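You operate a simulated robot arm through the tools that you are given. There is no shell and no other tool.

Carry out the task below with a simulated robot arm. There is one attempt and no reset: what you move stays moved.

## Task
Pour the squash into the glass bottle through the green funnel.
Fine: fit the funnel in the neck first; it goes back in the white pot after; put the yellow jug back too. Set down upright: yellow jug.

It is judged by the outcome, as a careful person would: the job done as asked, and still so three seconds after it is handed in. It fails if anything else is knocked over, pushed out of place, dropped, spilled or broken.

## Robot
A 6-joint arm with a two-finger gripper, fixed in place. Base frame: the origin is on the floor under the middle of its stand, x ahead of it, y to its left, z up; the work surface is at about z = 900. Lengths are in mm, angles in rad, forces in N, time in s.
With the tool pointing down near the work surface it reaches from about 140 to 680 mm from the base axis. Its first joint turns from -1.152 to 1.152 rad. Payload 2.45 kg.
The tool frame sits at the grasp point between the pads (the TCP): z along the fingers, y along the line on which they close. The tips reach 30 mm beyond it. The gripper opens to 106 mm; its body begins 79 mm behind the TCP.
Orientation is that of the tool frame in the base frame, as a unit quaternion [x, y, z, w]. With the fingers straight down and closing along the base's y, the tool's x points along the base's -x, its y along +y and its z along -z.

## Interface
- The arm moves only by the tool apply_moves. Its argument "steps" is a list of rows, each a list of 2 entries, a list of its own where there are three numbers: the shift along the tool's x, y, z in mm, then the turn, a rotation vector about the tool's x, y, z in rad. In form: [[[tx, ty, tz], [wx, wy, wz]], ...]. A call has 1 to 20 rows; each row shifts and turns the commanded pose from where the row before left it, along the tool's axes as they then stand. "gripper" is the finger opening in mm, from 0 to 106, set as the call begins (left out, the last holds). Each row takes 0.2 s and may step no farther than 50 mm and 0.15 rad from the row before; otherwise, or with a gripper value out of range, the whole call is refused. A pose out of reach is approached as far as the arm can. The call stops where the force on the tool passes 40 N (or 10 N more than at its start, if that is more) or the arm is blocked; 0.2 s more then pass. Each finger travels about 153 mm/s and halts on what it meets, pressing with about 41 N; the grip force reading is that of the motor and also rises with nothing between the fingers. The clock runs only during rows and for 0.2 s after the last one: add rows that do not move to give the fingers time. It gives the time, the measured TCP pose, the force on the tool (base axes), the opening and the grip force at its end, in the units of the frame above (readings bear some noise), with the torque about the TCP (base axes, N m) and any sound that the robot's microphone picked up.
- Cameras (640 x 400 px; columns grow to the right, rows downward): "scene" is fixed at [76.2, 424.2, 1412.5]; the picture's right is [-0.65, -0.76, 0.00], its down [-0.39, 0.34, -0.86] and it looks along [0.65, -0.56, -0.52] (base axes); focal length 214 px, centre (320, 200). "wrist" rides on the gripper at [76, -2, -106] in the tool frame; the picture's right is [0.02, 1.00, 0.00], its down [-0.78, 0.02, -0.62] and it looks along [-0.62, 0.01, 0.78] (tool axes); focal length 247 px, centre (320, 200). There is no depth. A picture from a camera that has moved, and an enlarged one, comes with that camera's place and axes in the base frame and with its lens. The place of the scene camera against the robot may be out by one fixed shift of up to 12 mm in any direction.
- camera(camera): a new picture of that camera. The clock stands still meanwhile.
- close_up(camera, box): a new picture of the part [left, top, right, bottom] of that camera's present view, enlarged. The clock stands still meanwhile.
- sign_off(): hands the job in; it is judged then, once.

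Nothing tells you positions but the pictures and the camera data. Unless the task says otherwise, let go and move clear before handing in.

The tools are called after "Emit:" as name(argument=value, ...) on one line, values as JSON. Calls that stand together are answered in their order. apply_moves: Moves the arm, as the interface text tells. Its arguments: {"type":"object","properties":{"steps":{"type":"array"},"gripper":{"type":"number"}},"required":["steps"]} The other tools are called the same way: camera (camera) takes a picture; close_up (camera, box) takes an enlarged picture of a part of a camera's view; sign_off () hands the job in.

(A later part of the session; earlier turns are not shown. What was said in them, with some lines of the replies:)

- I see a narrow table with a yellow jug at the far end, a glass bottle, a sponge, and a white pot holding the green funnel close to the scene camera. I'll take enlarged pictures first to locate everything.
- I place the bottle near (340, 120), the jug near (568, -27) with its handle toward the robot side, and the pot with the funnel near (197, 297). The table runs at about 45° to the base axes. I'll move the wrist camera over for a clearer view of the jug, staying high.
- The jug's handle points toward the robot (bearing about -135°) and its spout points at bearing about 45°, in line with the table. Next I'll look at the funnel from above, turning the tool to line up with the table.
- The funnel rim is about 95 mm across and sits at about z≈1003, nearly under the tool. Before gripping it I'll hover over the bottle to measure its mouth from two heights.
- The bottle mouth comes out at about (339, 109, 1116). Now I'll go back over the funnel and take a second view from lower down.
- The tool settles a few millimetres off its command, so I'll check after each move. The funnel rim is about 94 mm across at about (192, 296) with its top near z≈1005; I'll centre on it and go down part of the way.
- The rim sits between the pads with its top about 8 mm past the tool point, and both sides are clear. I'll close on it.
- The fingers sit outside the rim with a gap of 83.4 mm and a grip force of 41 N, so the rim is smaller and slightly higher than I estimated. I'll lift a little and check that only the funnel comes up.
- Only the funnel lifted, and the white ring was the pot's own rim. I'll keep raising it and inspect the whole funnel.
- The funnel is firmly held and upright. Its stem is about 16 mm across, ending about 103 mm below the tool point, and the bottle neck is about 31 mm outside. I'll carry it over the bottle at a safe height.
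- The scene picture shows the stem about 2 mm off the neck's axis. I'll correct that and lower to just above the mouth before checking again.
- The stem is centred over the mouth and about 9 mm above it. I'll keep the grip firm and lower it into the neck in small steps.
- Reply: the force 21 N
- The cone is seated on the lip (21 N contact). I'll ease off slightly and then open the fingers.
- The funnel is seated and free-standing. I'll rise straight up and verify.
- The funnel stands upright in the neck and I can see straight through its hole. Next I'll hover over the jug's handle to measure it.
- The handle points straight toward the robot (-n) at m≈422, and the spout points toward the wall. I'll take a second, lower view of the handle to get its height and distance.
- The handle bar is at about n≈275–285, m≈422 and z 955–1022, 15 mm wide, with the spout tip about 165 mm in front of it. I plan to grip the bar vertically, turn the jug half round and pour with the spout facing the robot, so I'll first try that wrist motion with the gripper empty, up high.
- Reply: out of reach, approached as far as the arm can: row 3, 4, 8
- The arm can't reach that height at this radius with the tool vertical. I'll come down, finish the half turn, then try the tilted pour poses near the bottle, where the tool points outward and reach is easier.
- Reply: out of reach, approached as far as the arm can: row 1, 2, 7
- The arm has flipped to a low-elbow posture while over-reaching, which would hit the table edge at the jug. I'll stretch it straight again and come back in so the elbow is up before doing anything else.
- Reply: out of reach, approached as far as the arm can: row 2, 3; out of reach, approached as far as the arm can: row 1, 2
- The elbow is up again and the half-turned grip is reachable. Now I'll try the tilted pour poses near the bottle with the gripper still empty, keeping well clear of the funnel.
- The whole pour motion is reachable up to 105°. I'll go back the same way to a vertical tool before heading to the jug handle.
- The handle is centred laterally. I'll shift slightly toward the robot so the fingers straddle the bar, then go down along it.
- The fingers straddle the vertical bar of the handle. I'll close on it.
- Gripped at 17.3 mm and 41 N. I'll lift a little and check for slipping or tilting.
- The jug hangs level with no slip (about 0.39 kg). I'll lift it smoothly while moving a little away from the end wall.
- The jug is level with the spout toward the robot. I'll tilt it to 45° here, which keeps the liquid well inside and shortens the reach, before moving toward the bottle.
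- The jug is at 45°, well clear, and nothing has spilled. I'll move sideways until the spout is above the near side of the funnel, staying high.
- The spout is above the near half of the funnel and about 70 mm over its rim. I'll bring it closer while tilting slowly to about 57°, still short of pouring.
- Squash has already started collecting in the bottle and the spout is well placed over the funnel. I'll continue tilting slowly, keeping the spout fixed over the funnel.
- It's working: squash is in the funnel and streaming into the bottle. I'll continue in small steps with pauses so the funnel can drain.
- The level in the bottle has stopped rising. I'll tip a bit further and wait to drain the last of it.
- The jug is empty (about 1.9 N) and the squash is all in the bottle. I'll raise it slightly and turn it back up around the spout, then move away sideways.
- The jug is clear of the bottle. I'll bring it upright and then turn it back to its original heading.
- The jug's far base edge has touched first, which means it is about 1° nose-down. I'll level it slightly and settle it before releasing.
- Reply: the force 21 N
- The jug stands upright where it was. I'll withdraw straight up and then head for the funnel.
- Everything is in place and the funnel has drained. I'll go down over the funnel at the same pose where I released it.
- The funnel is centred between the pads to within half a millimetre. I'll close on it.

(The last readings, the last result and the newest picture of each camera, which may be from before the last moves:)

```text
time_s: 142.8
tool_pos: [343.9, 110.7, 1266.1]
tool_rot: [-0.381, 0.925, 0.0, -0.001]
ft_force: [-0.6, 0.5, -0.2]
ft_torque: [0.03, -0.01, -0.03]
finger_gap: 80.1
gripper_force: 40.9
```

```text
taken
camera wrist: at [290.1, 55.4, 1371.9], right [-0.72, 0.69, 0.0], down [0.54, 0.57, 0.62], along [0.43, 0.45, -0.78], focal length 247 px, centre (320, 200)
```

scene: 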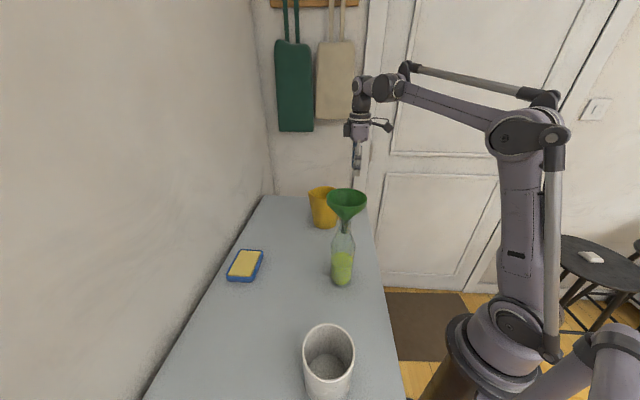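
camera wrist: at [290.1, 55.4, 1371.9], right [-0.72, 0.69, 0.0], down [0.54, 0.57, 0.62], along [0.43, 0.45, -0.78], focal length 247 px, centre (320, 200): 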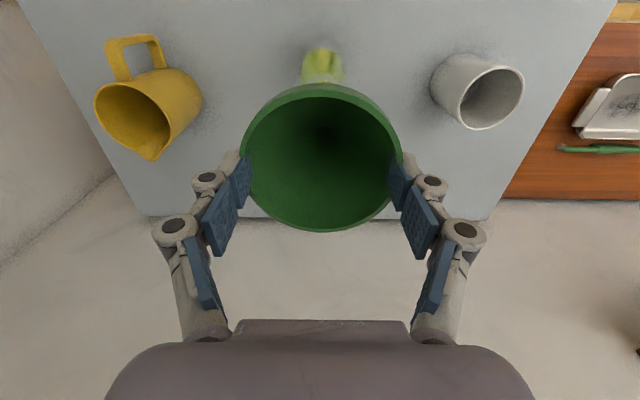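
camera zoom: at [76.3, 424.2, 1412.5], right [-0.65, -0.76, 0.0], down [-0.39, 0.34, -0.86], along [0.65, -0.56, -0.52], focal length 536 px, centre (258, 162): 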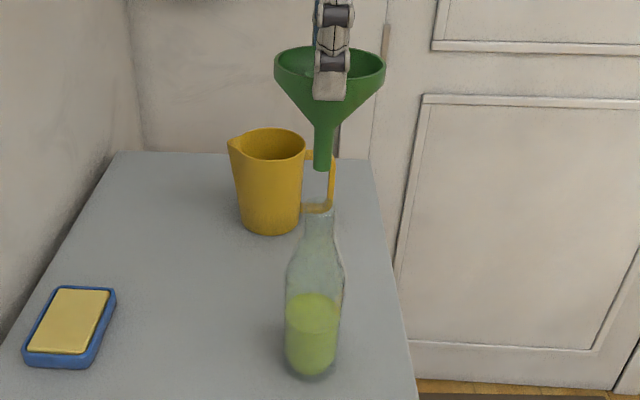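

The funnel is out and the bottle stands steady. I'll pause a moment for drips, then carry the funnel back over the white pot.

Emit:
apply_moves(steps=[[[0, 0, 0], [0, 0, 0]], [[0, 0, 0], [0, 0, 0]], [[0, 0, 0], [0, 0, 0]], [[0, 0, 0], [0, 0, 0]], [[-1, 9, 0], [0, 0, 0]], [[-2.2, 19, 0], [0, 0, 0]], [[-2.2, 20, 0], [0, 0, 0]], [[-2.2, 20, 0], [0, 0, 0]], [[-2.2, 20, 0], [0, 0, 0]], [[-2.2, 20, 0], [0, 0, 0]], [[-2.2, 20, 0], [0, 0, 0]], [[-2.2, 20, 0], [0, 0, 0]], [[-2.2, 20, 0], [0, 0, 0]], [[-2.2, 20, 0], [0, 0, 0]], [[-2.2, 20, 0], [0, 0, 0]], [[-2.2, 20, 0], [0, 0, 0]], [[-1.5, 10, 0], [0, 0, 0]], [[0, 0, 0], [0, 0, 0]], [[0, 0, 0], [0, 0, 0]]])

Emit:
camera(camera="wrist")

Emit:
camera(camera="scene")

Emit:
close_up(camera="scene", box=[270, 200, 390, 400])

```text
time_s: 146.8
tool_pos: [193.5, 296.4, 1266.2]
tool_rot: [-0.382, 0.924, 0.0, -0.001]
ft_force: [-0.6, 0.2, -1.4]
ft_torque: [-0.02, -0.02, -0.02]
finger_gap: 80.1
gripper_force: 40.9
```

```text
taken
camera wrist: at [140.1, 241.9, 1373.0], right [-0.72, 0.69, 0.0], down [0.54, 0.57, 0.62], along [0.43, 0.45, -0.78], focal length 247 px, centre (320, 200)
```

wrist: 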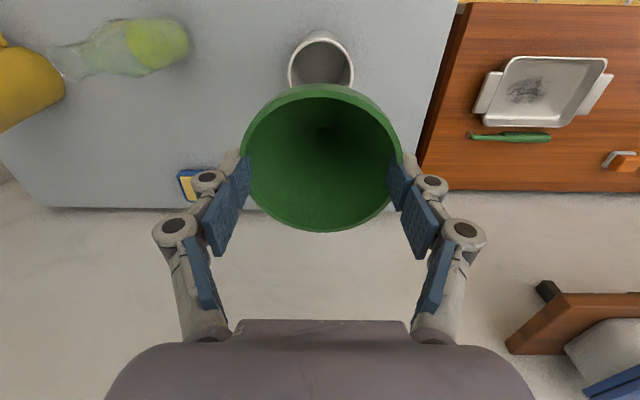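

```text
taken
```

scene: 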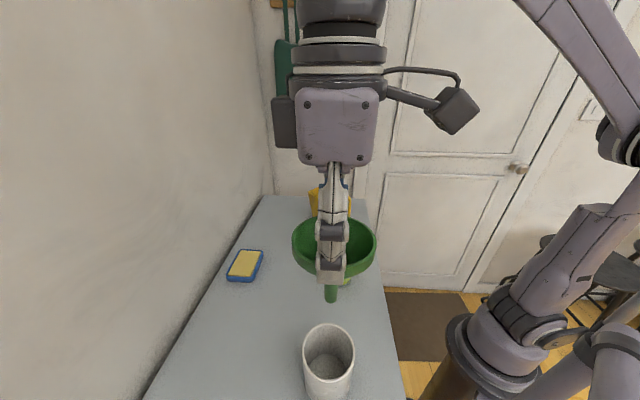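

```text
2.00 times, centred on (330, 300) of scene
camera zoom: at [76.2, 424.2, 1412.5], right [-0.65, -0.76, 0.0], down [-0.39, 0.34, -0.86], along [0.65, -0.56, -0.52], focal length 429 px, centre (300, 0)
```

zoom: 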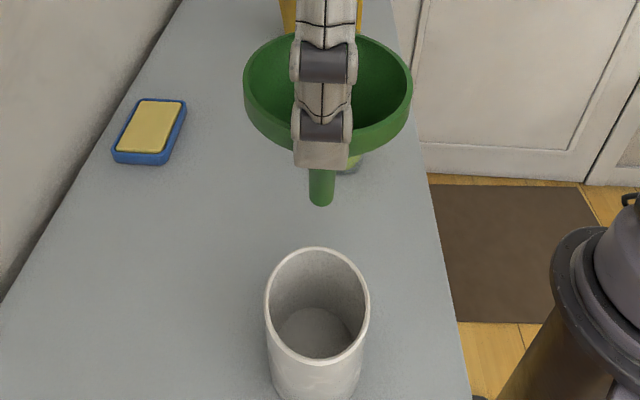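

Emit:
apply_moves(steps=[[[-1.0, 0.5, 10], [0, 0, 0]], [[0, 0, 20], [0, 0, 0]], [[0, 0, 25], [0, 0, 0]], [[0, 0, 25], [0, 0, 0]], [[0, 0, 20], [0, 0, 0]], [[0, 0, 8], [0, 0, 0]], [[0, 0, 0], [0, 0, 0]], [[0, 0, 0], [0, 0, 0]]])

Emit:
camera(camera="wrist")

Emit:
close_up(camera="scene", box=[270, 240, 390, 400])

```text
time_s: 148.6
tool_pos: [193.7, 297.9, 1159.6]
tool_rot: [-0.381, 0.924, 0.0, 0.0]
ft_force: [0.1, -0.7, 0.0]
ft_torque: [-0.01, 0.06, 0.01]
finger_gap: 80.1
gripper_force: 41.1
```

```text
taken
camera wrist: at [140.6, 243.2, 1265.2], right [-0.72, 0.69, 0.0], down [0.54, 0.57, 0.62], along [0.43, 0.45, -0.78], focal length 247 px, centre (320, 200)
```

wrist: 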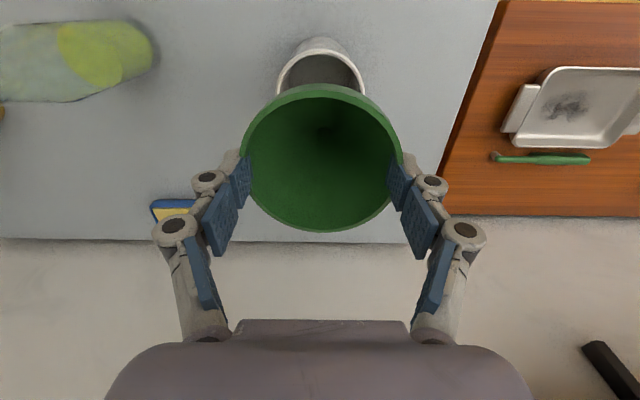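

```text
2.50 times, centred on (330, 320) of scene
camera zoom: at [76.3, 424.2, 1412.5], right [-0.65, -0.76, 0.0], down [-0.39, 0.34, -0.86], along [0.65, -0.56, -0.52], focal length 536 px, centre (295, -100)
```

zoom: 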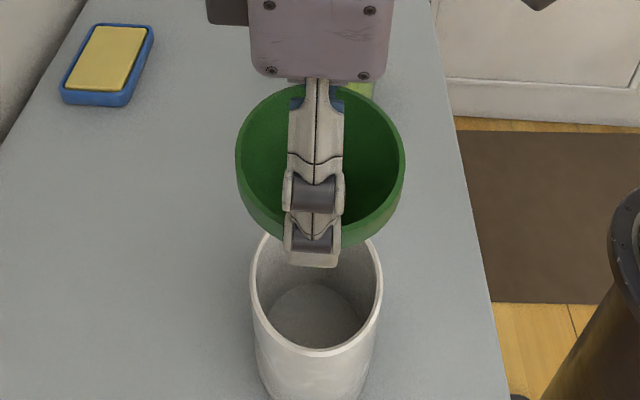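

Emit:
apply_moves(steps=[[[0, 0, 20], [0, 0, 0]], [[0, 0, 20], [0, 0, 0]], [[0, 0, 20], [0, 0, 0]], [[0, 0, 20], [0, 0, 0]], [[0, 0, 15], [0, 0, 0]], [[0, 0, 0], [0, 0, 0]], [[0, 0, 0], [0, 0, 0]]])

Emit:
camera(camera="wrist")

Emit:
close_up(camera="scene", box=[270, 240, 390, 400])

```text
time_s: 150.2
tool_pos: [191.9, 298.8, 1063.6]
tool_rot: [-0.382, 0.924, 0.0, -0.001]
ft_force: [-0.5, -0.2, 0.2]
ft_torque: [0.03, 0.02, 0.03]
finger_gap: 80.2
gripper_force: 41.5
```

```text
taken
camera wrist: at [138.7, 243.6, 1169.6], right [-0.72, 0.69, 0.0], down [0.54, 0.57, 0.62], along [0.43, 0.45, -0.78], focal length 247 px, centre (320, 200)
```

wrist: 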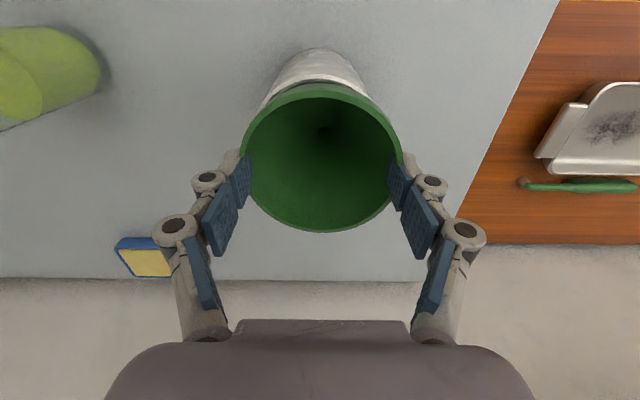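

```text
2.50 times, centred on (330, 320) of scene
camera zoom: at [76.3, 424.2, 1412.5], right [-0.65, -0.76, 0.0], down [-0.39, 0.34, -0.86], along [0.65, -0.56, -0.52], focal length 536 px, centre (295, -100)
```

zoom: 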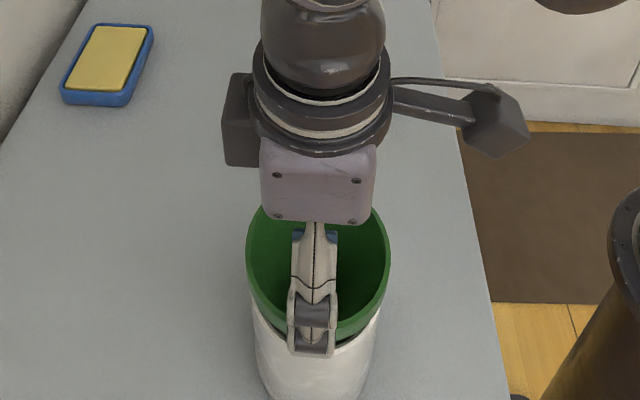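

Emit:
apply_moves(steps=[[[-0.9, -1.7, 5], [0, 0, 0]], [[0, 0, 7], [0, 0, 0]], [[0, 0, 7], [0, 0, 0]], [[0, 0, 5], [0, 0, 0]], [[0, 0, 0], [0, 0, 0]], [[0, 0, 0], [0, 0, 0]]])

Emit:
camera(camera="wrist")

Emit:
close_up(camera="scene", box=[270, 250, 390, 400])

```text
time_s: 151.6
tool_pos: [193.6, 297.0, 1039.5]
tool_rot: [-0.381, 0.924, -0.001, -0.001]
ft_force: [-0.3, 0.1, -0.6]
ft_torque: [-0.02, 0.03, -0.02]
finger_gap: 80.3
gripper_force: 40.8
```

```text
taken
camera wrist: at [141.1, 242.5, 1145.1], right [-0.72, 0.69, 0.0], down [0.54, 0.57, 0.62], along [0.43, 0.45, -0.78], focal length 247 px, centre (320, 200)
```

wrist: 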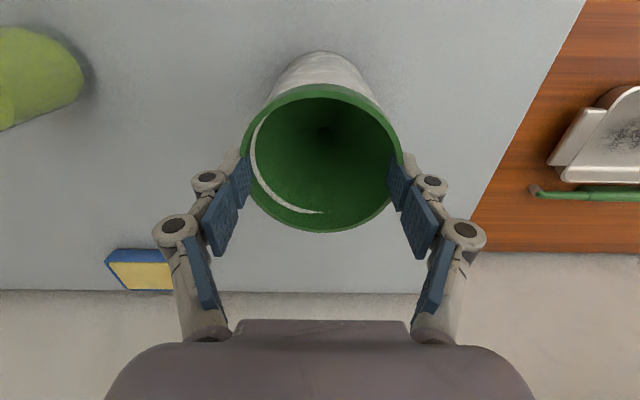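

```text
2.67 times, centred on (330, 325) of scene
camera zoom: at [76.3, 424.2, 1412.5], right [-0.65, -0.76, 0.0], down [-0.39, 0.34, -0.86], along [0.65, -0.56, -0.52], focal length 572 px, centre (293, -133)
```

zoom: 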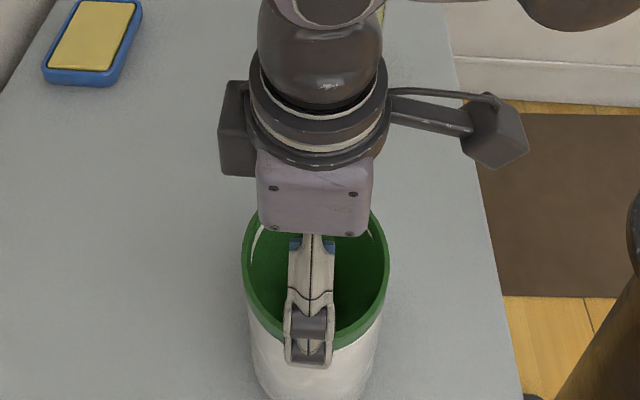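

The pot's rim is showing on one side only, so the funnel sits about 1 mm off the pot's axis. I'll nudge it over and lower gently until it seats.

Emit:
apply_moves(steps=[[[0, -1.3, 1.5], [0, 0, 0]], [[0, 0, 1.5], [0, 0, 0]], [[0, 0, 0], [0, 0, 0]], [[0, 0, 0], [0, 0, 0]]])

Emit:
camera(camera="wrist")

```text
time_s: 152.6
tool_pos: [196.0, 295.6, 1038.1]
tool_rot: [-0.382, 0.924, 0.0, -0.002]
ft_force: [-9.4, 5.0, 22.5]
ft_torque: [0.11, 0.32, -0.06]
finger_gap: 80.5
gripper_force: 41.2
```

```text
taken
camera wrist: at [142.1, 241.2, 1142.7], right [-0.72, 0.69, 0.0], down [0.55, 0.56, 0.62], along [0.43, 0.45, -0.79], focal length 247 px, centre (320, 200)
```

wrist: 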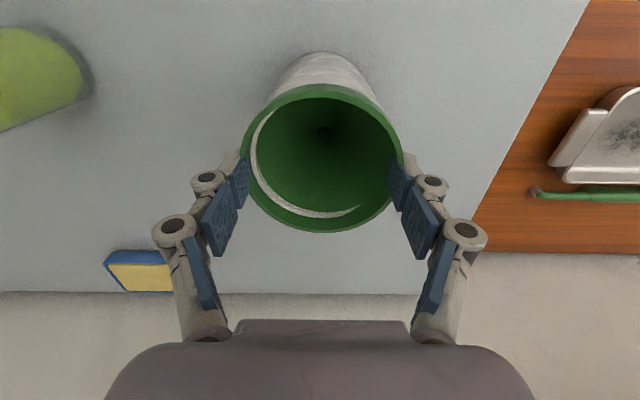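

I went the wrong way: the side force shows the funnel needs to shift the other way. I'll lift off, correct, and check that the pot hasn't moved.

Emit:
apply_moves(steps=[[[0, 0, -3], [0, 0, 0]], [[0.5, 1.3, -2], [0, 0, 0]], [[0, 1.2, 0], [0, 0, 0]], [[0, 0, 0], [0, 0, 0]], [[0, 0, 0], [0, 0, 0]]])

Emit:
camera(camera="wrist")

Emit:
close_up(camera="scene", box=[270, 250, 390, 400])

```text
time_s: 153.8
tool_pos: [194.4, 296.6, 1041.9]
tool_rot: [-0.381, 0.924, -0.001, -0.001]
ft_force: [0.1, 0.1, -0.6]
ft_torque: [0.0, 0.01, -0.01]
finger_gap: 80.1
gripper_force: 40.8
```

```text
taken
camera wrist: at [141.6, 241.6, 1147.4], right [-0.72, 0.69, 0.0], down [0.54, 0.57, 0.62], along [0.43, 0.45, -0.78], focal length 247 px, centre (320, 200)
```

wrist: 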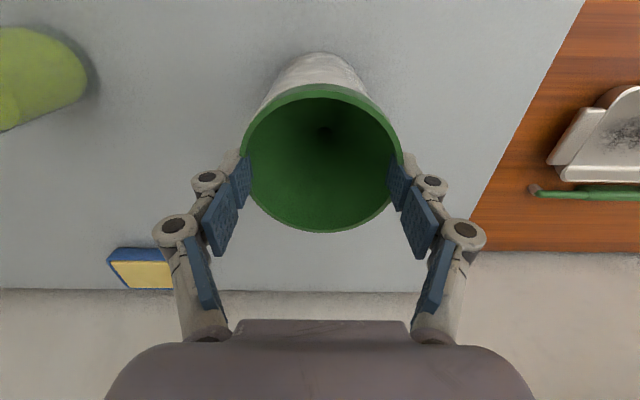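

```text
2.67 times, centred on (330, 325) of scene
camera zoom: at [76.3, 424.2, 1412.5], right [-0.65, -0.76, 0.0], down [-0.39, 0.34, -0.86], along [0.65, -0.56, -0.52], focal length 572 px, centre (293, -133)
```

zoom: 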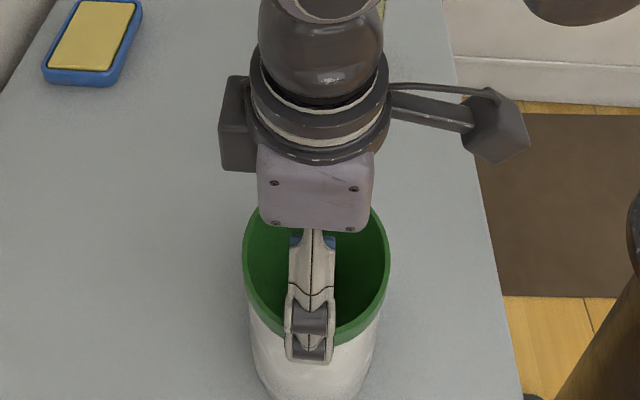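

Emit:
apply_moves(steps=[[[0.4, 1.9, 0], [0, 0, 0]], [[0, 0, 2], [0, 0, 0]], [[0, 0, 2], [0, 0, 0]], [[0, 0, 0], [0, 0, 0]], [[0, 0, 0], [0, 0, 0]]])

Emit:
camera(camera="wrist")

Emit:
close_up(camera="wrist", box=[220, 60, 420, 250])

```text
time_s: 155.0
tool_pos: [192.2, 297.9, 1037.6]
tool_rot: [-0.381, 0.925, 0.0, -0.001]
ft_force: [2.4, -1.0, 1.8]
ft_torque: [-0.05, 0.02, 0.02]
finger_gap: 80.2
gripper_force: 41.0
```

```text
taken
camera wrist: at [139.6, 243.0, 1143.8], right [-0.72, 0.69, 0.0], down [0.54, 0.57, 0.62], along [0.43, 0.45, -0.78], focal length 247 px, centre (320, 200)
```

wrist: 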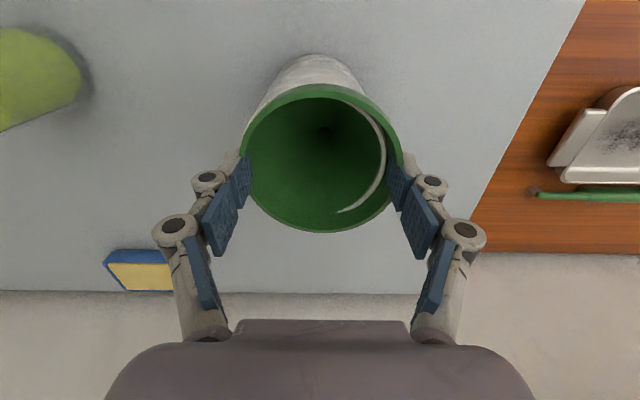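

```text
2.11 times, centred on (320, 155) of wrist
camera zoom: at [139.6, 243.0, 1143.8], right [-0.72, 0.69, 0.0], down [0.54, 0.57, 0.62], along [0.43, 0.45, -0.78], focal length 520 px, centre (320, 295)
```

zoom: 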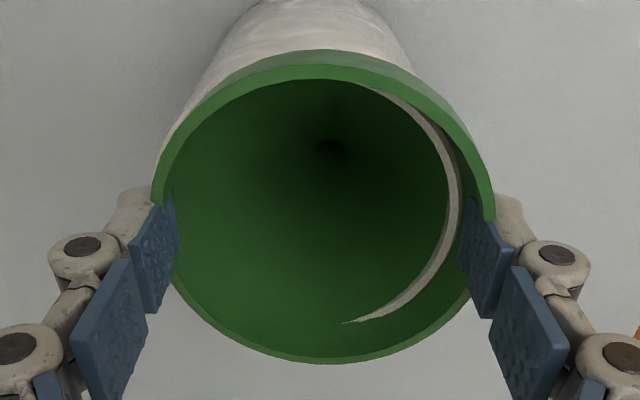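

Emit:
apply_moves(steps=[[[0, -0.7, -1], [0, 0, 0]], [[0, 0, 0], [0, 0, 0]], [[0, 0, 1.5], [0, 0, 0]], [[0, 0, 1.5], [0, 0, 0]], [[0, 0, 0], [0, 0, 0]], [[0, 0, 0], [0, 0, 0]]])

Emit:
close_up(camera="wrist", box=[220, 60, 420, 250])

```text
time_s: 156.3
tool_pos: [194.3, 298.1, 1036.2]
tool_rot: [-0.381, 0.924, -0.003, -0.001]
ft_force: [0.1, -2.3, 8.2]
ft_torque: [-0.28, -0.29, -0.06]
finger_gap: 80.5
gripper_force: 41.4
stopped in row 6: the force on the tool passed its limit at 42 N (the readings are from after the stop); the commanded pose is now the measured one
```

```text
2.11 times, centred on (320, 155) of wrist
camera zoom: at [140.7, 243.2, 1142.6], right [-0.72, 0.69, 0.0], down [0.54, 0.57, 0.62], along [0.43, 0.44, -0.79], focal length 520 px, centre (320, 295)
```

zoom: 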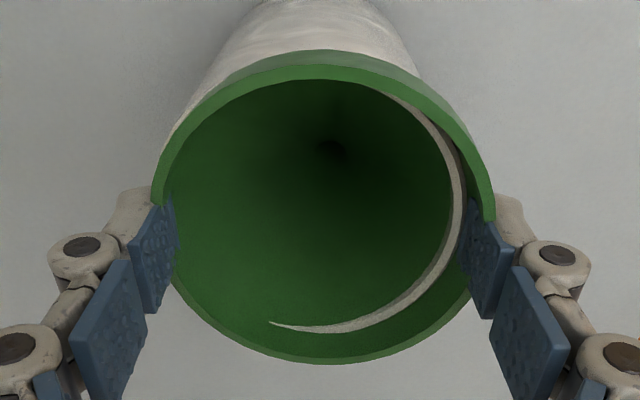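

The finger tips are now meeting the pot's rim, with the funnel a few millimetres above its seat. I'll ease up slightly, re-centre, and open the fingers gradually so it settles gently into place.

Emit:
apply_moves(steps=[[[0, -0.5, -1.2], [0, 0, 0]], [[0, 0, 0], [0, 0, 0]], [[0, 0, 0], [0, 0, 0]]])

Emit:
close_up(camera="wrist", box=[220, 60, 420, 250])

Emit:
close_up(camera="scene", box=[270, 250, 390, 400])

```text
time_s: 157.1
tool_pos: [194.3, 298.5, 1037.8]
tool_rot: [-0.381, 0.924, -0.002, -0.001]
ft_force: [-0.2, -0.2, -0.4]
ft_torque: [-0.02, 0.0, -0.02]
finger_gap: 80.2
gripper_force: 41.0
```

```text
2.11 times, centred on (320, 155) of wrist
camera zoom: at [141.3, 243.7, 1143.2], right [-0.72, 0.69, 0.0], down [0.54, 0.57, 0.62], along [0.43, 0.44, -0.79], focal length 520 px, centre (320, 295)
```

zoom: 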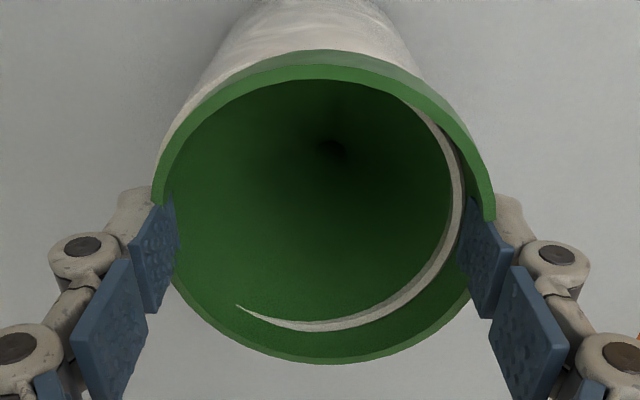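

```text
2.67 times, centred on (330, 325) of scene
camera zoom: at [76.3, 424.2, 1412.5], right [-0.65, -0.76, 0.0], down [-0.39, 0.34, -0.86], along [0.65, -0.56, -0.52], focal length 572 px, centre (293, -133)
```

zoom: 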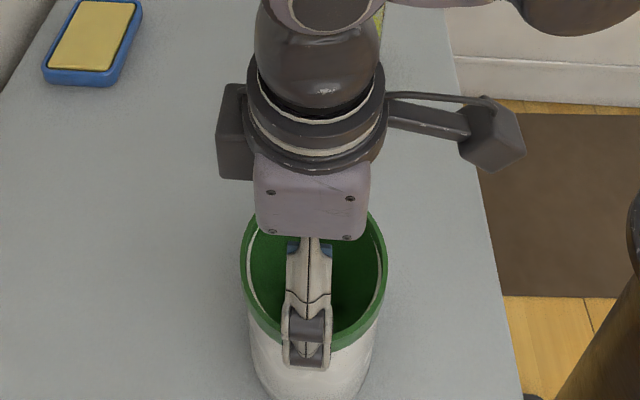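

Emit:
apply_moves(steps=[[[1.5, -0.6, 0], [0, 0, 0]], [[0, 0, 0], [0, 0, 0]], [[0, 0, 0], [0, 0, 0]]])

Emit:
close_up(camera="wrist", box=[220, 60, 420, 250])

```text
time_s: 157.9
tool_pos: [194.1, 295.1, 1037.1]
tool_rot: [-0.381, 0.925, -0.003, -0.001]
ft_force: [-0.3, -0.1, 0.2]
ft_torque: [-0.02, 0.01, -0.02]
finger_gap: 80.0
gripper_force: 41.5
```

```text
2.11 times, centred on (320, 155) of wrist
camera zoom: at [140.7, 241.9, 1143.1], right [-0.72, 0.69, 0.0], down [0.54, 0.57, 0.62], along [0.43, 0.44, -0.79], focal length 520 px, centre (320, 295)
```

zoom: 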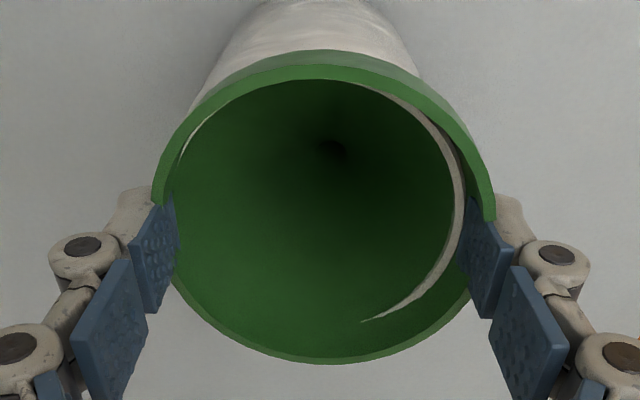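

Emit:
apply_moves(steps=[[[0, -0.9, 0], [0.003, 0, 0]], [[0, 0, 0], [0, 0, 0]], [[0, 0, 0], [0, 0, 0]]])

Emit:
close_up(camera="wrist", box=[220, 60, 420, 250])

```text
time_s: 158.7
tool_pos: [194.0, 294.8, 1038.2]
tool_rot: [-0.381, 0.924, -0.003, 0.0]
ft_force: [0.1, 0.3, -0.5]
ft_torque: [-0.02, -0.01, 0.02]
finger_gap: 80.0
gripper_force: 40.5
```

```text
2.11 times, centred on (320, 155) of wrist
camera zoom: at [140.9, 240.7, 1143.6], right [-0.72, 0.69, -0.01], down [0.54, 0.57, 0.62], along [0.43, 0.44, -0.79], focal length 520 px, centre (320, 295)
```

zoom: 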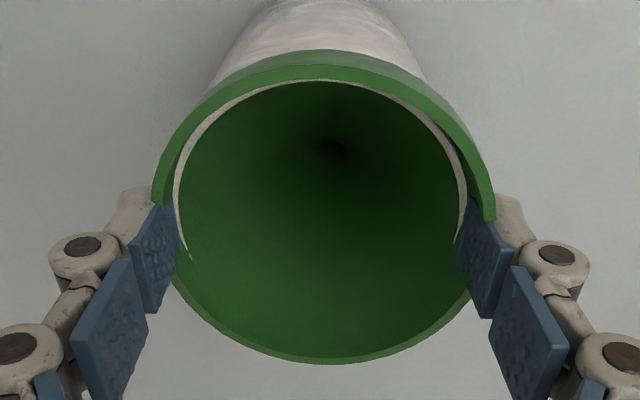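

Emit:
apply_moves(steps=[[[-0.7, 0, 0], [0, 0, 0]], [[0, 0, 0], [0, 0, 0]], [[0, 0, 0], [0, 0, 0]]])

Emit:
close_up(camera="wrist", box=[220, 60, 420, 250])

```text
time_s: 159.5
tool_pos: [194.0, 293.6, 1037.4]
tool_rot: [-0.381, 0.924, -0.004, -0.001]
ft_force: [-0.2, 0.0, -0.1]
ft_torque: [-0.03, 0.02, 0.03]
finger_gap: 79.8
gripper_force: 41.0
```

```text
2.11 times, centred on (320, 155) of wrist
camera zoom: at [141.4, 240.9, 1143.6], right [-0.72, 0.69, -0.01], down [0.54, 0.57, 0.62], along [0.43, 0.44, -0.79], focal length 520 px, centre (320, 295)
```

zoom: 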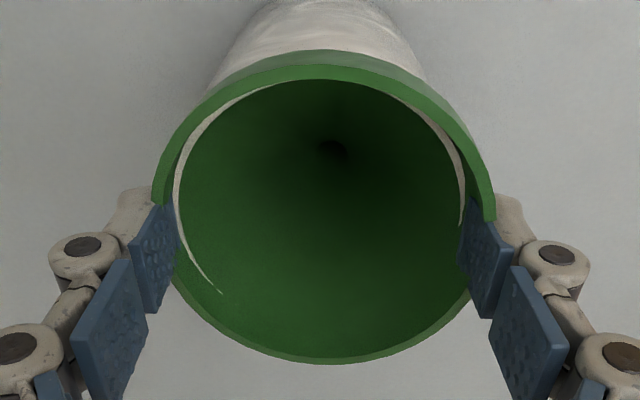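

Emit:
apply_moves(steps=[[[-0.2, 0.2, 1], [0, 0, 0]], [[0, 0, 0], [0, 0, 0]]])

Emit:
apply_moves(steps=[[[0, 0, 0.8], [0, 0, 0]], [[0, 0, 0], [0, 0, 0]]])

Emit:
close_up(camera="wrist", box=[220, 60, 420, 250])

```text
time_s: 160.1
tool_pos: [194.4, 296.3, 1036.8]
tool_rot: [-0.38, 0.925, -0.004, 0.0]
ft_force: [-0.3, -2.1, 10.2]
ft_torque: [-0.24, -0.33, -0.04]
finger_gap: 80.3
gripper_force: 41.5
```

```text
time_s: 160.7
tool_pos: [194.9, 295.6, 1035.9]
tool_rot: [-0.381, 0.925, -0.004, 0.0]
ft_force: [-1.9, -2.2, 30.2]
ft_torque: [-0.94, -0.87, -0.15]
finger_gap: 80.6
gripper_force: 40.6
```

```text
2.11 times, centred on (320, 155) of wrist
camera zoom: at [141.2, 241.8, 1142.0], right [-0.72, 0.69, -0.01], down [0.54, 0.57, 0.62], along [0.43, 0.44, -0.79], focal length 520 px, centre (320, 295)
```

zoom: 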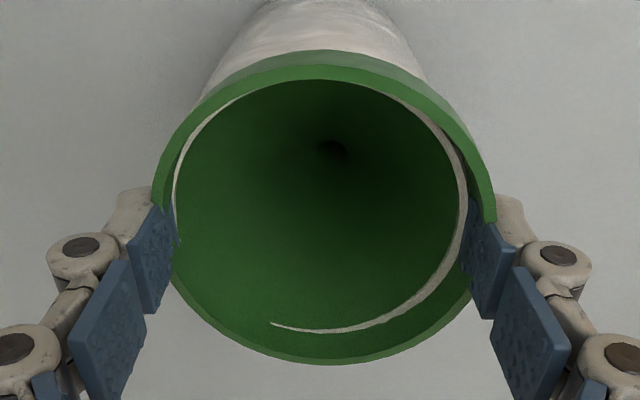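

Emit:
apply_moves(steps=[[[0, -0.4, -1], [-0.004, 0, 0]], [[0, 0, 0], [0, 0, 0]], [[0, 0, 0], [0, 0, 0]]])

Emit:
close_up(camera="wrist", box=[220, 60, 420, 250])

```text
time_s: 161.5
tool_pos: [194.3, 296.8, 1036.1]
tool_rot: [-0.38, 0.925, -0.001, -0.001]
ft_force: [-1.4, 0.1, 16.2]
ft_torque: [-0.45, -0.45, -0.04]
finger_gap: 80.3
gripper_force: 40.9
```

```text
2.11 times, centred on (320, 155) of wrist
camera zoom: at [141.8, 241.1, 1142.4], right [-0.72, 0.69, 0.0], down [0.54, 0.57, 0.62], along [0.43, 0.44, -0.79], focal length 520 px, centre (320, 295)
```

zoom: 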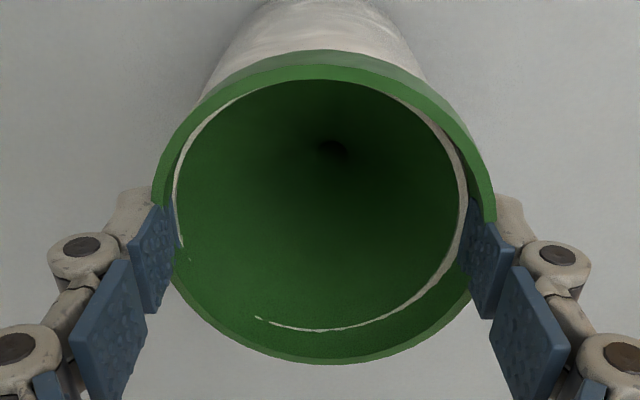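

The funnel is now centred over the pot. I'll ease the pressure and open the fingers in small increments.

Emit:
apply_moves(steps=[[[0, 0, -0.7], [0, 0, 0]], [[0, 0, 0], [0, 0, 0]]])

Emit:
apply_moves(steps=[[[0, 0, 0], [0, 0, 0]], [[0, 0, 0], [0, 0, 0]]], gripper=82)

Emit:
close_up(camera="wrist", box=[220, 60, 420, 250])

```text
time_s: 162.1
tool_pos: [194.5, 295.9, 1037.9]
tool_rot: [-0.381, 0.925, -0.002, -0.001]
ft_force: [-0.3, 0.2, -0.3]
ft_torque: [0.03, 0.0, -0.01]
finger_gap: 80.4
gripper_force: 40.8
```

```text
time_s: 162.7
tool_pos: [194.6, 295.6, 1037.5]
tool_rot: [-0.381, 0.924, -0.001, -0.001]
ft_force: [0.5, 0.5, 0.8]
ft_torque: [-0.03, 0.03, -0.05]
finger_gap: 82.7
gripper_force: 0.4
```

```text
2.11 times, centred on (320, 155) of wrist
camera zoom: at [142.1, 241.5, 1143.9], right [-0.72, 0.69, 0.0], down [0.54, 0.57, 0.62], along [0.43, 0.44, -0.79], focal length 520 px, centre (320, 295)
```

zoom: 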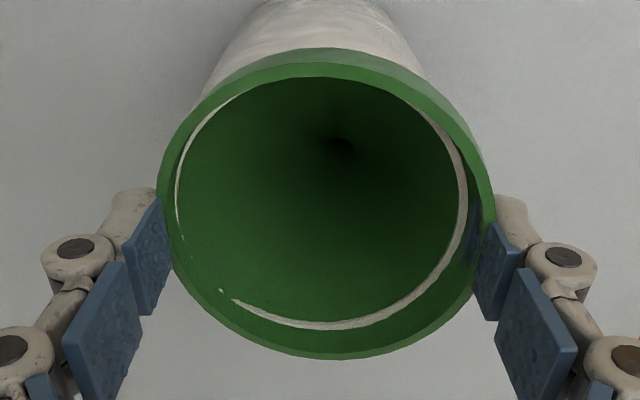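

Emit:
apply_moves(steps=[[[0, 0, 0], [0, 0, 0]], [[0, 0, 0], [0, 0, 0]]], gripper=86)

Emit:
close_up(camera="wrist", box=[220, 60, 420, 250])

Emit:
close_up(camera="scene", box=[270, 250, 390, 400])

```text
time_s: 163.3
tool_pos: [194.7, 295.7, 1037.9]
tool_rot: [-0.381, 0.925, -0.001, -0.002]
ft_force: [0.4, 0.5, -0.5]
ft_torque: [0.01, 0.02, -0.02]
finger_gap: 86.1
gripper_force: 0.2
```

```text
2.11 times, centred on (320, 155) of wrist
camera zoom: at [142.1, 241.4, 1144.0], right [-0.72, 0.69, 0.0], down [0.54, 0.57, 0.62], along [0.43, 0.44, -0.79], focal length 520 px, centre (320, 295)
```

zoom: 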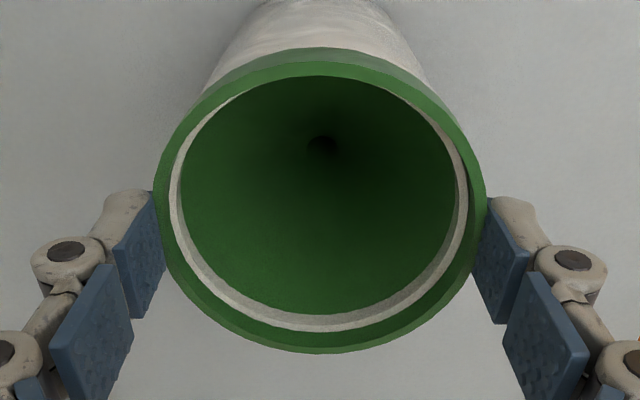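

```text
2.67 times, centred on (330, 325) of scene
camera zoom: at [76.2, 424.2, 1412.5], right [-0.65, -0.76, 0.0], down [-0.39, 0.34, -0.86], along [0.65, -0.56, -0.52], focal length 572 px, centre (293, -133)
```

zoom: 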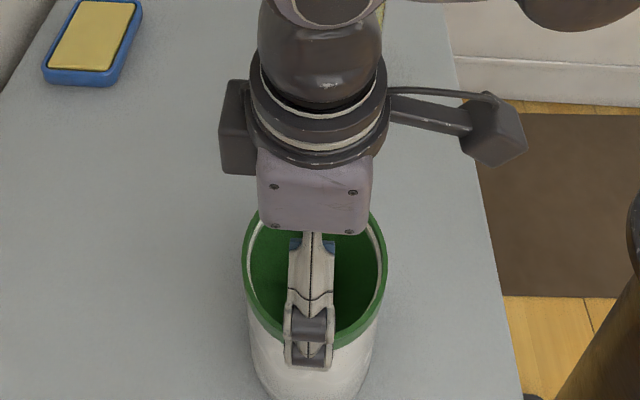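

The funnel has settled evenly into the pot, as it was at the start. I'll open fully and withdraw straight up.

Emit:
apply_moves(steps=[[[0, 0, 0], [0, 0, 0]], [[0, 0, 0], [0, 0, 0]]], gripper=106)

Emit:
apply_moves(steps=[[[0, 0, -8], [0, 0, 0]], [[0, 0, -15], [0, 0, 0]], [[0, 0, -25], [0, 0, 0]], [[0, 0, -30], [0, 0, 0]], [[0, 0, -30], [0, 0, 0]], [[0, 0, -30], [0, 0, 0]], [[0, 0, -30], [0, 0, 0]], [[0, 0, 0], [0, 0, 0]]])

Emit:
camera(camera="wrist")

Emit:
close_up(camera="scene", box=[270, 250, 390, 400])

Emit:
camera(camera="scene")

```text
time_s: 163.9
tool_pos: [195.3, 295.8, 1039.0]
tool_rot: [-0.381, 0.925, -0.001, -0.002]
ft_force: [0.1, -0.8, -0.4]
ft_torque: [-0.01, -0.01, 0.01]
finger_gap: 106.0
gripper_force: 0.2
```

```text
time_s: 165.7
tool_pos: [194.1, 295.5, 1207.0]
tool_rot: [-0.38, 0.925, -0.001, -0.001]
ft_force: [-0.1, -0.6, 0.5]
ft_torque: [0.04, -0.02, -0.01]
finger_gap: 105.9
gripper_force: 0.0
```

```text
taken
camera wrist: at [141.3, 241.3, 1311.4], right [-0.72, 0.69, 0.0], down [0.54, 0.57, 0.62], along [0.43, 0.44, -0.79], focal length 247 px, centre (320, 200)
```

wrist: 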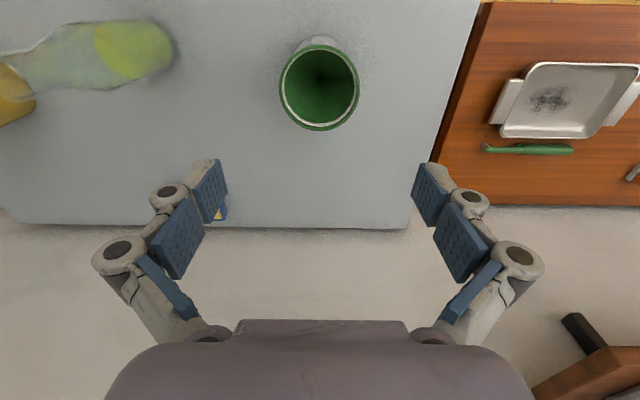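

```text
2.67 times, centred on (330, 325) of scene
camera zoom: at [76.3, 424.2, 1412.5], right [-0.65, -0.76, 0.0], down [-0.39, 0.34, -0.86], along [0.65, -0.56, -0.52], focal length 572 px, centre (293, -133)
```

zoom: 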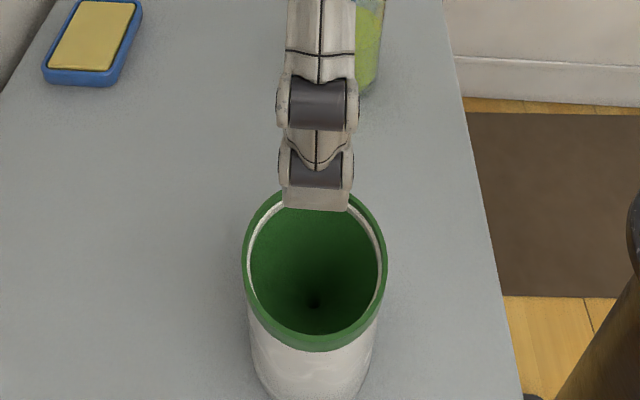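

```text
taken
```

scene: 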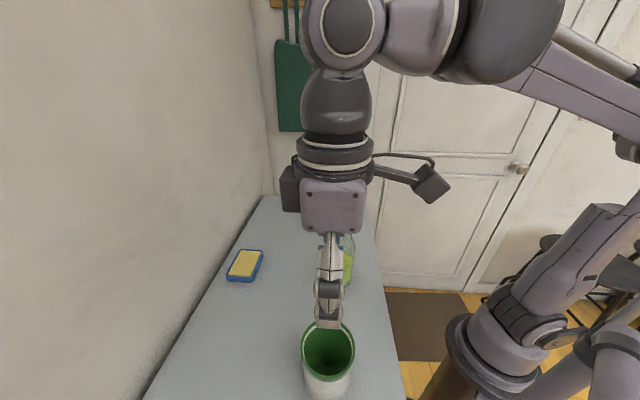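

Emit:
close_up(camera="wrist", box=[260, 20, 380, 140])

Emit:
close_up(camera="scene", box=[260, 300, 400, 400])

```text
3.33 times, centred on (320, 80) of wrist
camera zoom: at [141.3, 241.3, 1311.4], right [-0.72, 0.69, 0.0], down [0.54, 0.57, 0.62], along [0.43, 0.44, -0.79], focal length 823 px, centre (320, 600)
```

zoom: 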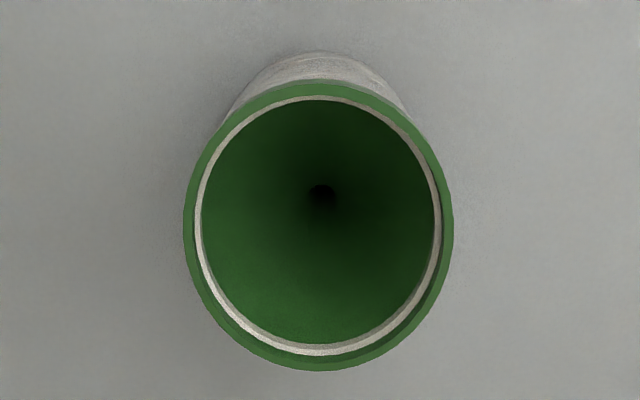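

```text
4.00 times, centred on (330, 350) of scene
camera zoom: at [76.3, 424.2, 1412.5], right [-0.65, -0.76, 0.0], down [-0.39, 0.34, -0.86], along [0.65, -0.56, -0.52], focal length 858 px, centre (280, -400)
```

zoom: 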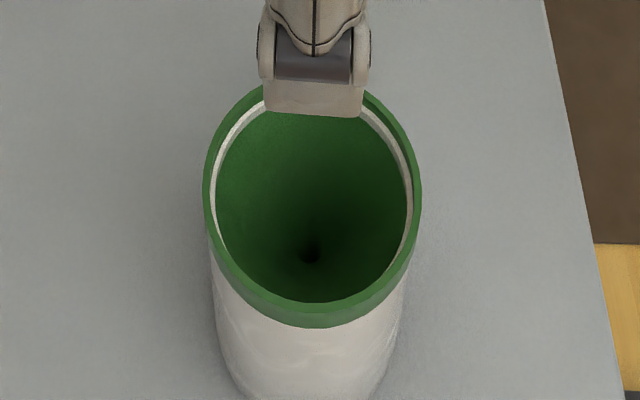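

Emit:
apply_moves(steps=[[[0, -30, -15], [0, 0, 0]], [[0, -35, -10], [0, 0, 0]], [[0, -35, -5], [0, 0, 0]], [[10, -35, 0], [0, 0, 0]], [[20, -30, 0], [0, 0, 0]], [[20, -20, 0], [0, 0, 0]], [[20, 0, 0], [0, 0, 0]], [[20, 0, 0], [0, 0, 0]], [[0, 0, 0], [0, 0, 0]]])

Emit:
camera(camera="scene")

Emit:
close_up(camera="scene", box=[260, 300, 400, 400])

Emit:
camera(camera="wrist")

```text
time_s: 167.7
tool_pos: [260.9, 100.5, 1235.5]
tool_rot: [-0.381, 0.924, -0.001, -0.001]
ft_force: [-0.2, -0.5, -0.2]
ft_torque: [-0.01, 0.03, 0.01]
finger_gap: 106.0
gripper_force: 0.0
```

```text
taken
```

scene: 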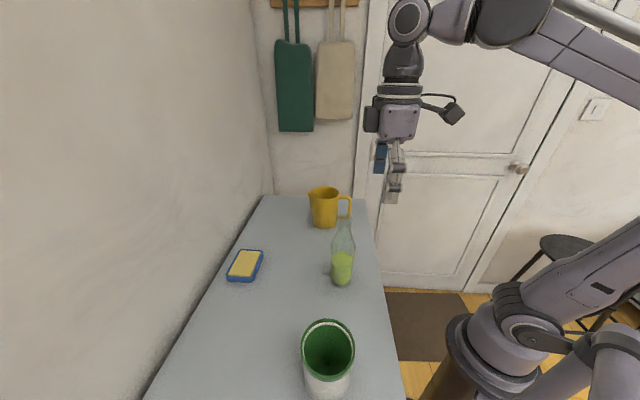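

```text
4.00 times, centred on (330, 350) of scene
camera zoom: at [76.2, 424.2, 1412.5], right [-0.65, -0.76, 0.0], down [-0.39, 0.34, -0.86], along [0.65, -0.56, -0.52], focal length 858 px, centre (280, -400)
```

zoom: 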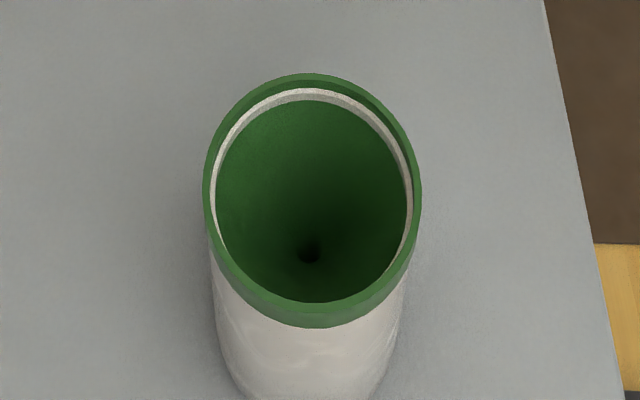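

```text
taken
camera wrist: at [207.1, 46.7, 1341.8], right [-0.72, 0.69, 0.0], down [0.54, 0.57, 0.62], along [0.43, 0.44, -0.79], focal length 247 px, centre (320, 200)
```

wrist: 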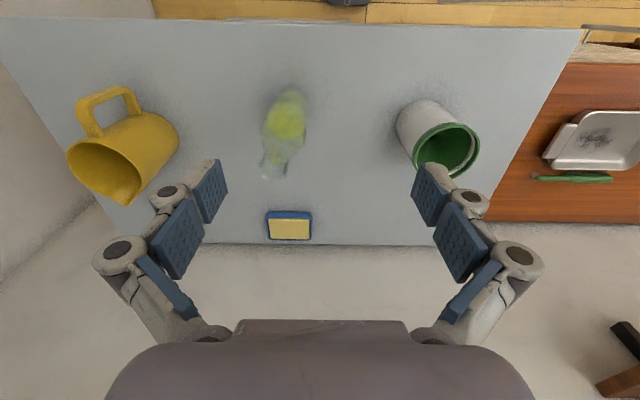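

Emit:
close_up(camera="scene", box=[290, 170, 390, 300])

Emit:
close_up(camera="wrist", box=[40, 60, 360, 250])

Emit:
close_up(camera="scene", box=[220, 230, 400, 400])

```text
3.08 times, centred on (340, 235) of scene
camera zoom: at [76.2, 424.2, 1412.5], right [-0.65, -0.76, 0.0], down [-0.39, 0.34, -0.86], along [0.65, -0.56, -0.52], focal length 660 px, centre (258, 92)
```

zoom: 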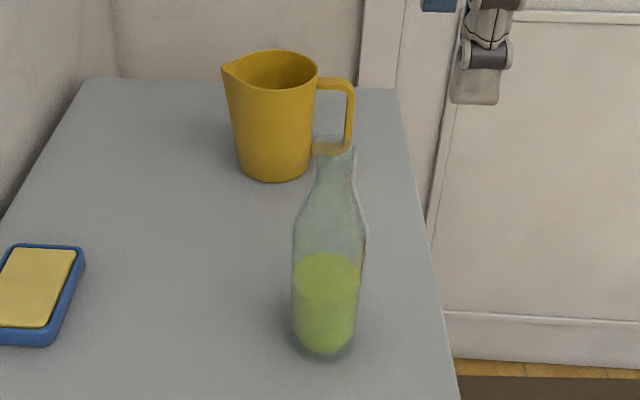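

```text
2.00 times, centred on (200, 155) of wrist
camera zoom: at [207.1, 46.7, 1341.8], right [-0.72, 0.69, 0.0], down [0.54, 0.57, 0.62], along [0.43, 0.44, -0.79], focal length 494 px, centre (560, 290)
```

zoom: 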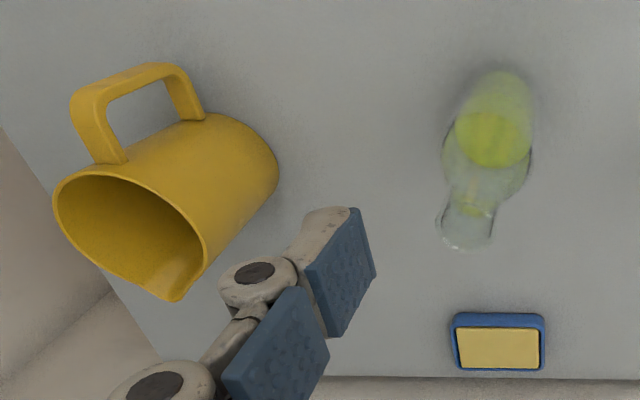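

```text
2.35 times, centred on (310, 315) of scene
camera zoom: at [76.2, 424.2, 1412.5], right [-0.65, -0.76, 0.0], down [-0.39, 0.34, -0.86], along [0.65, -0.56, -0.52], focal length 505 px, centre (344, -71)
```

zoom: 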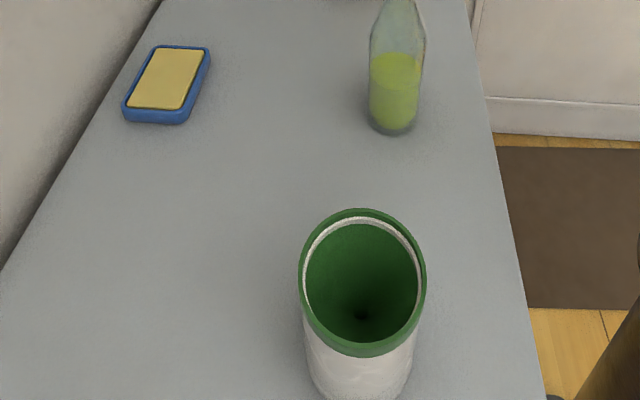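

The squash is in the bottle, which still stands in its original place, and I can see no spills. The yellow jug is empty and upright where it started, the green funnel is back in the white pot, and the gripper is clear. I'm handing the job in.

Emit:
sign_off()

```text
The job is handed in.
```

The squash is in the glass bottle, poured through the green funnel, and I've handed the job in. In the last pictures I could see no spills, and nothing had been knocked over.

- **Bottle:** it stands where it started, with the squash inside.
- **Funnel:** it is back in the white pot. It dropped the last few millimetres as I let go, because the finger tips met the pot's rim before it was fully seated.
- **Jug:** it looks empty and stands upright within about 2 mm of its original spot.
- **Pot:** lining up the funnel nudged it a few millimetres at most.
- **Sponge and gripper:** the sponge wasn't touched, and the gripper is open and clear of everything.
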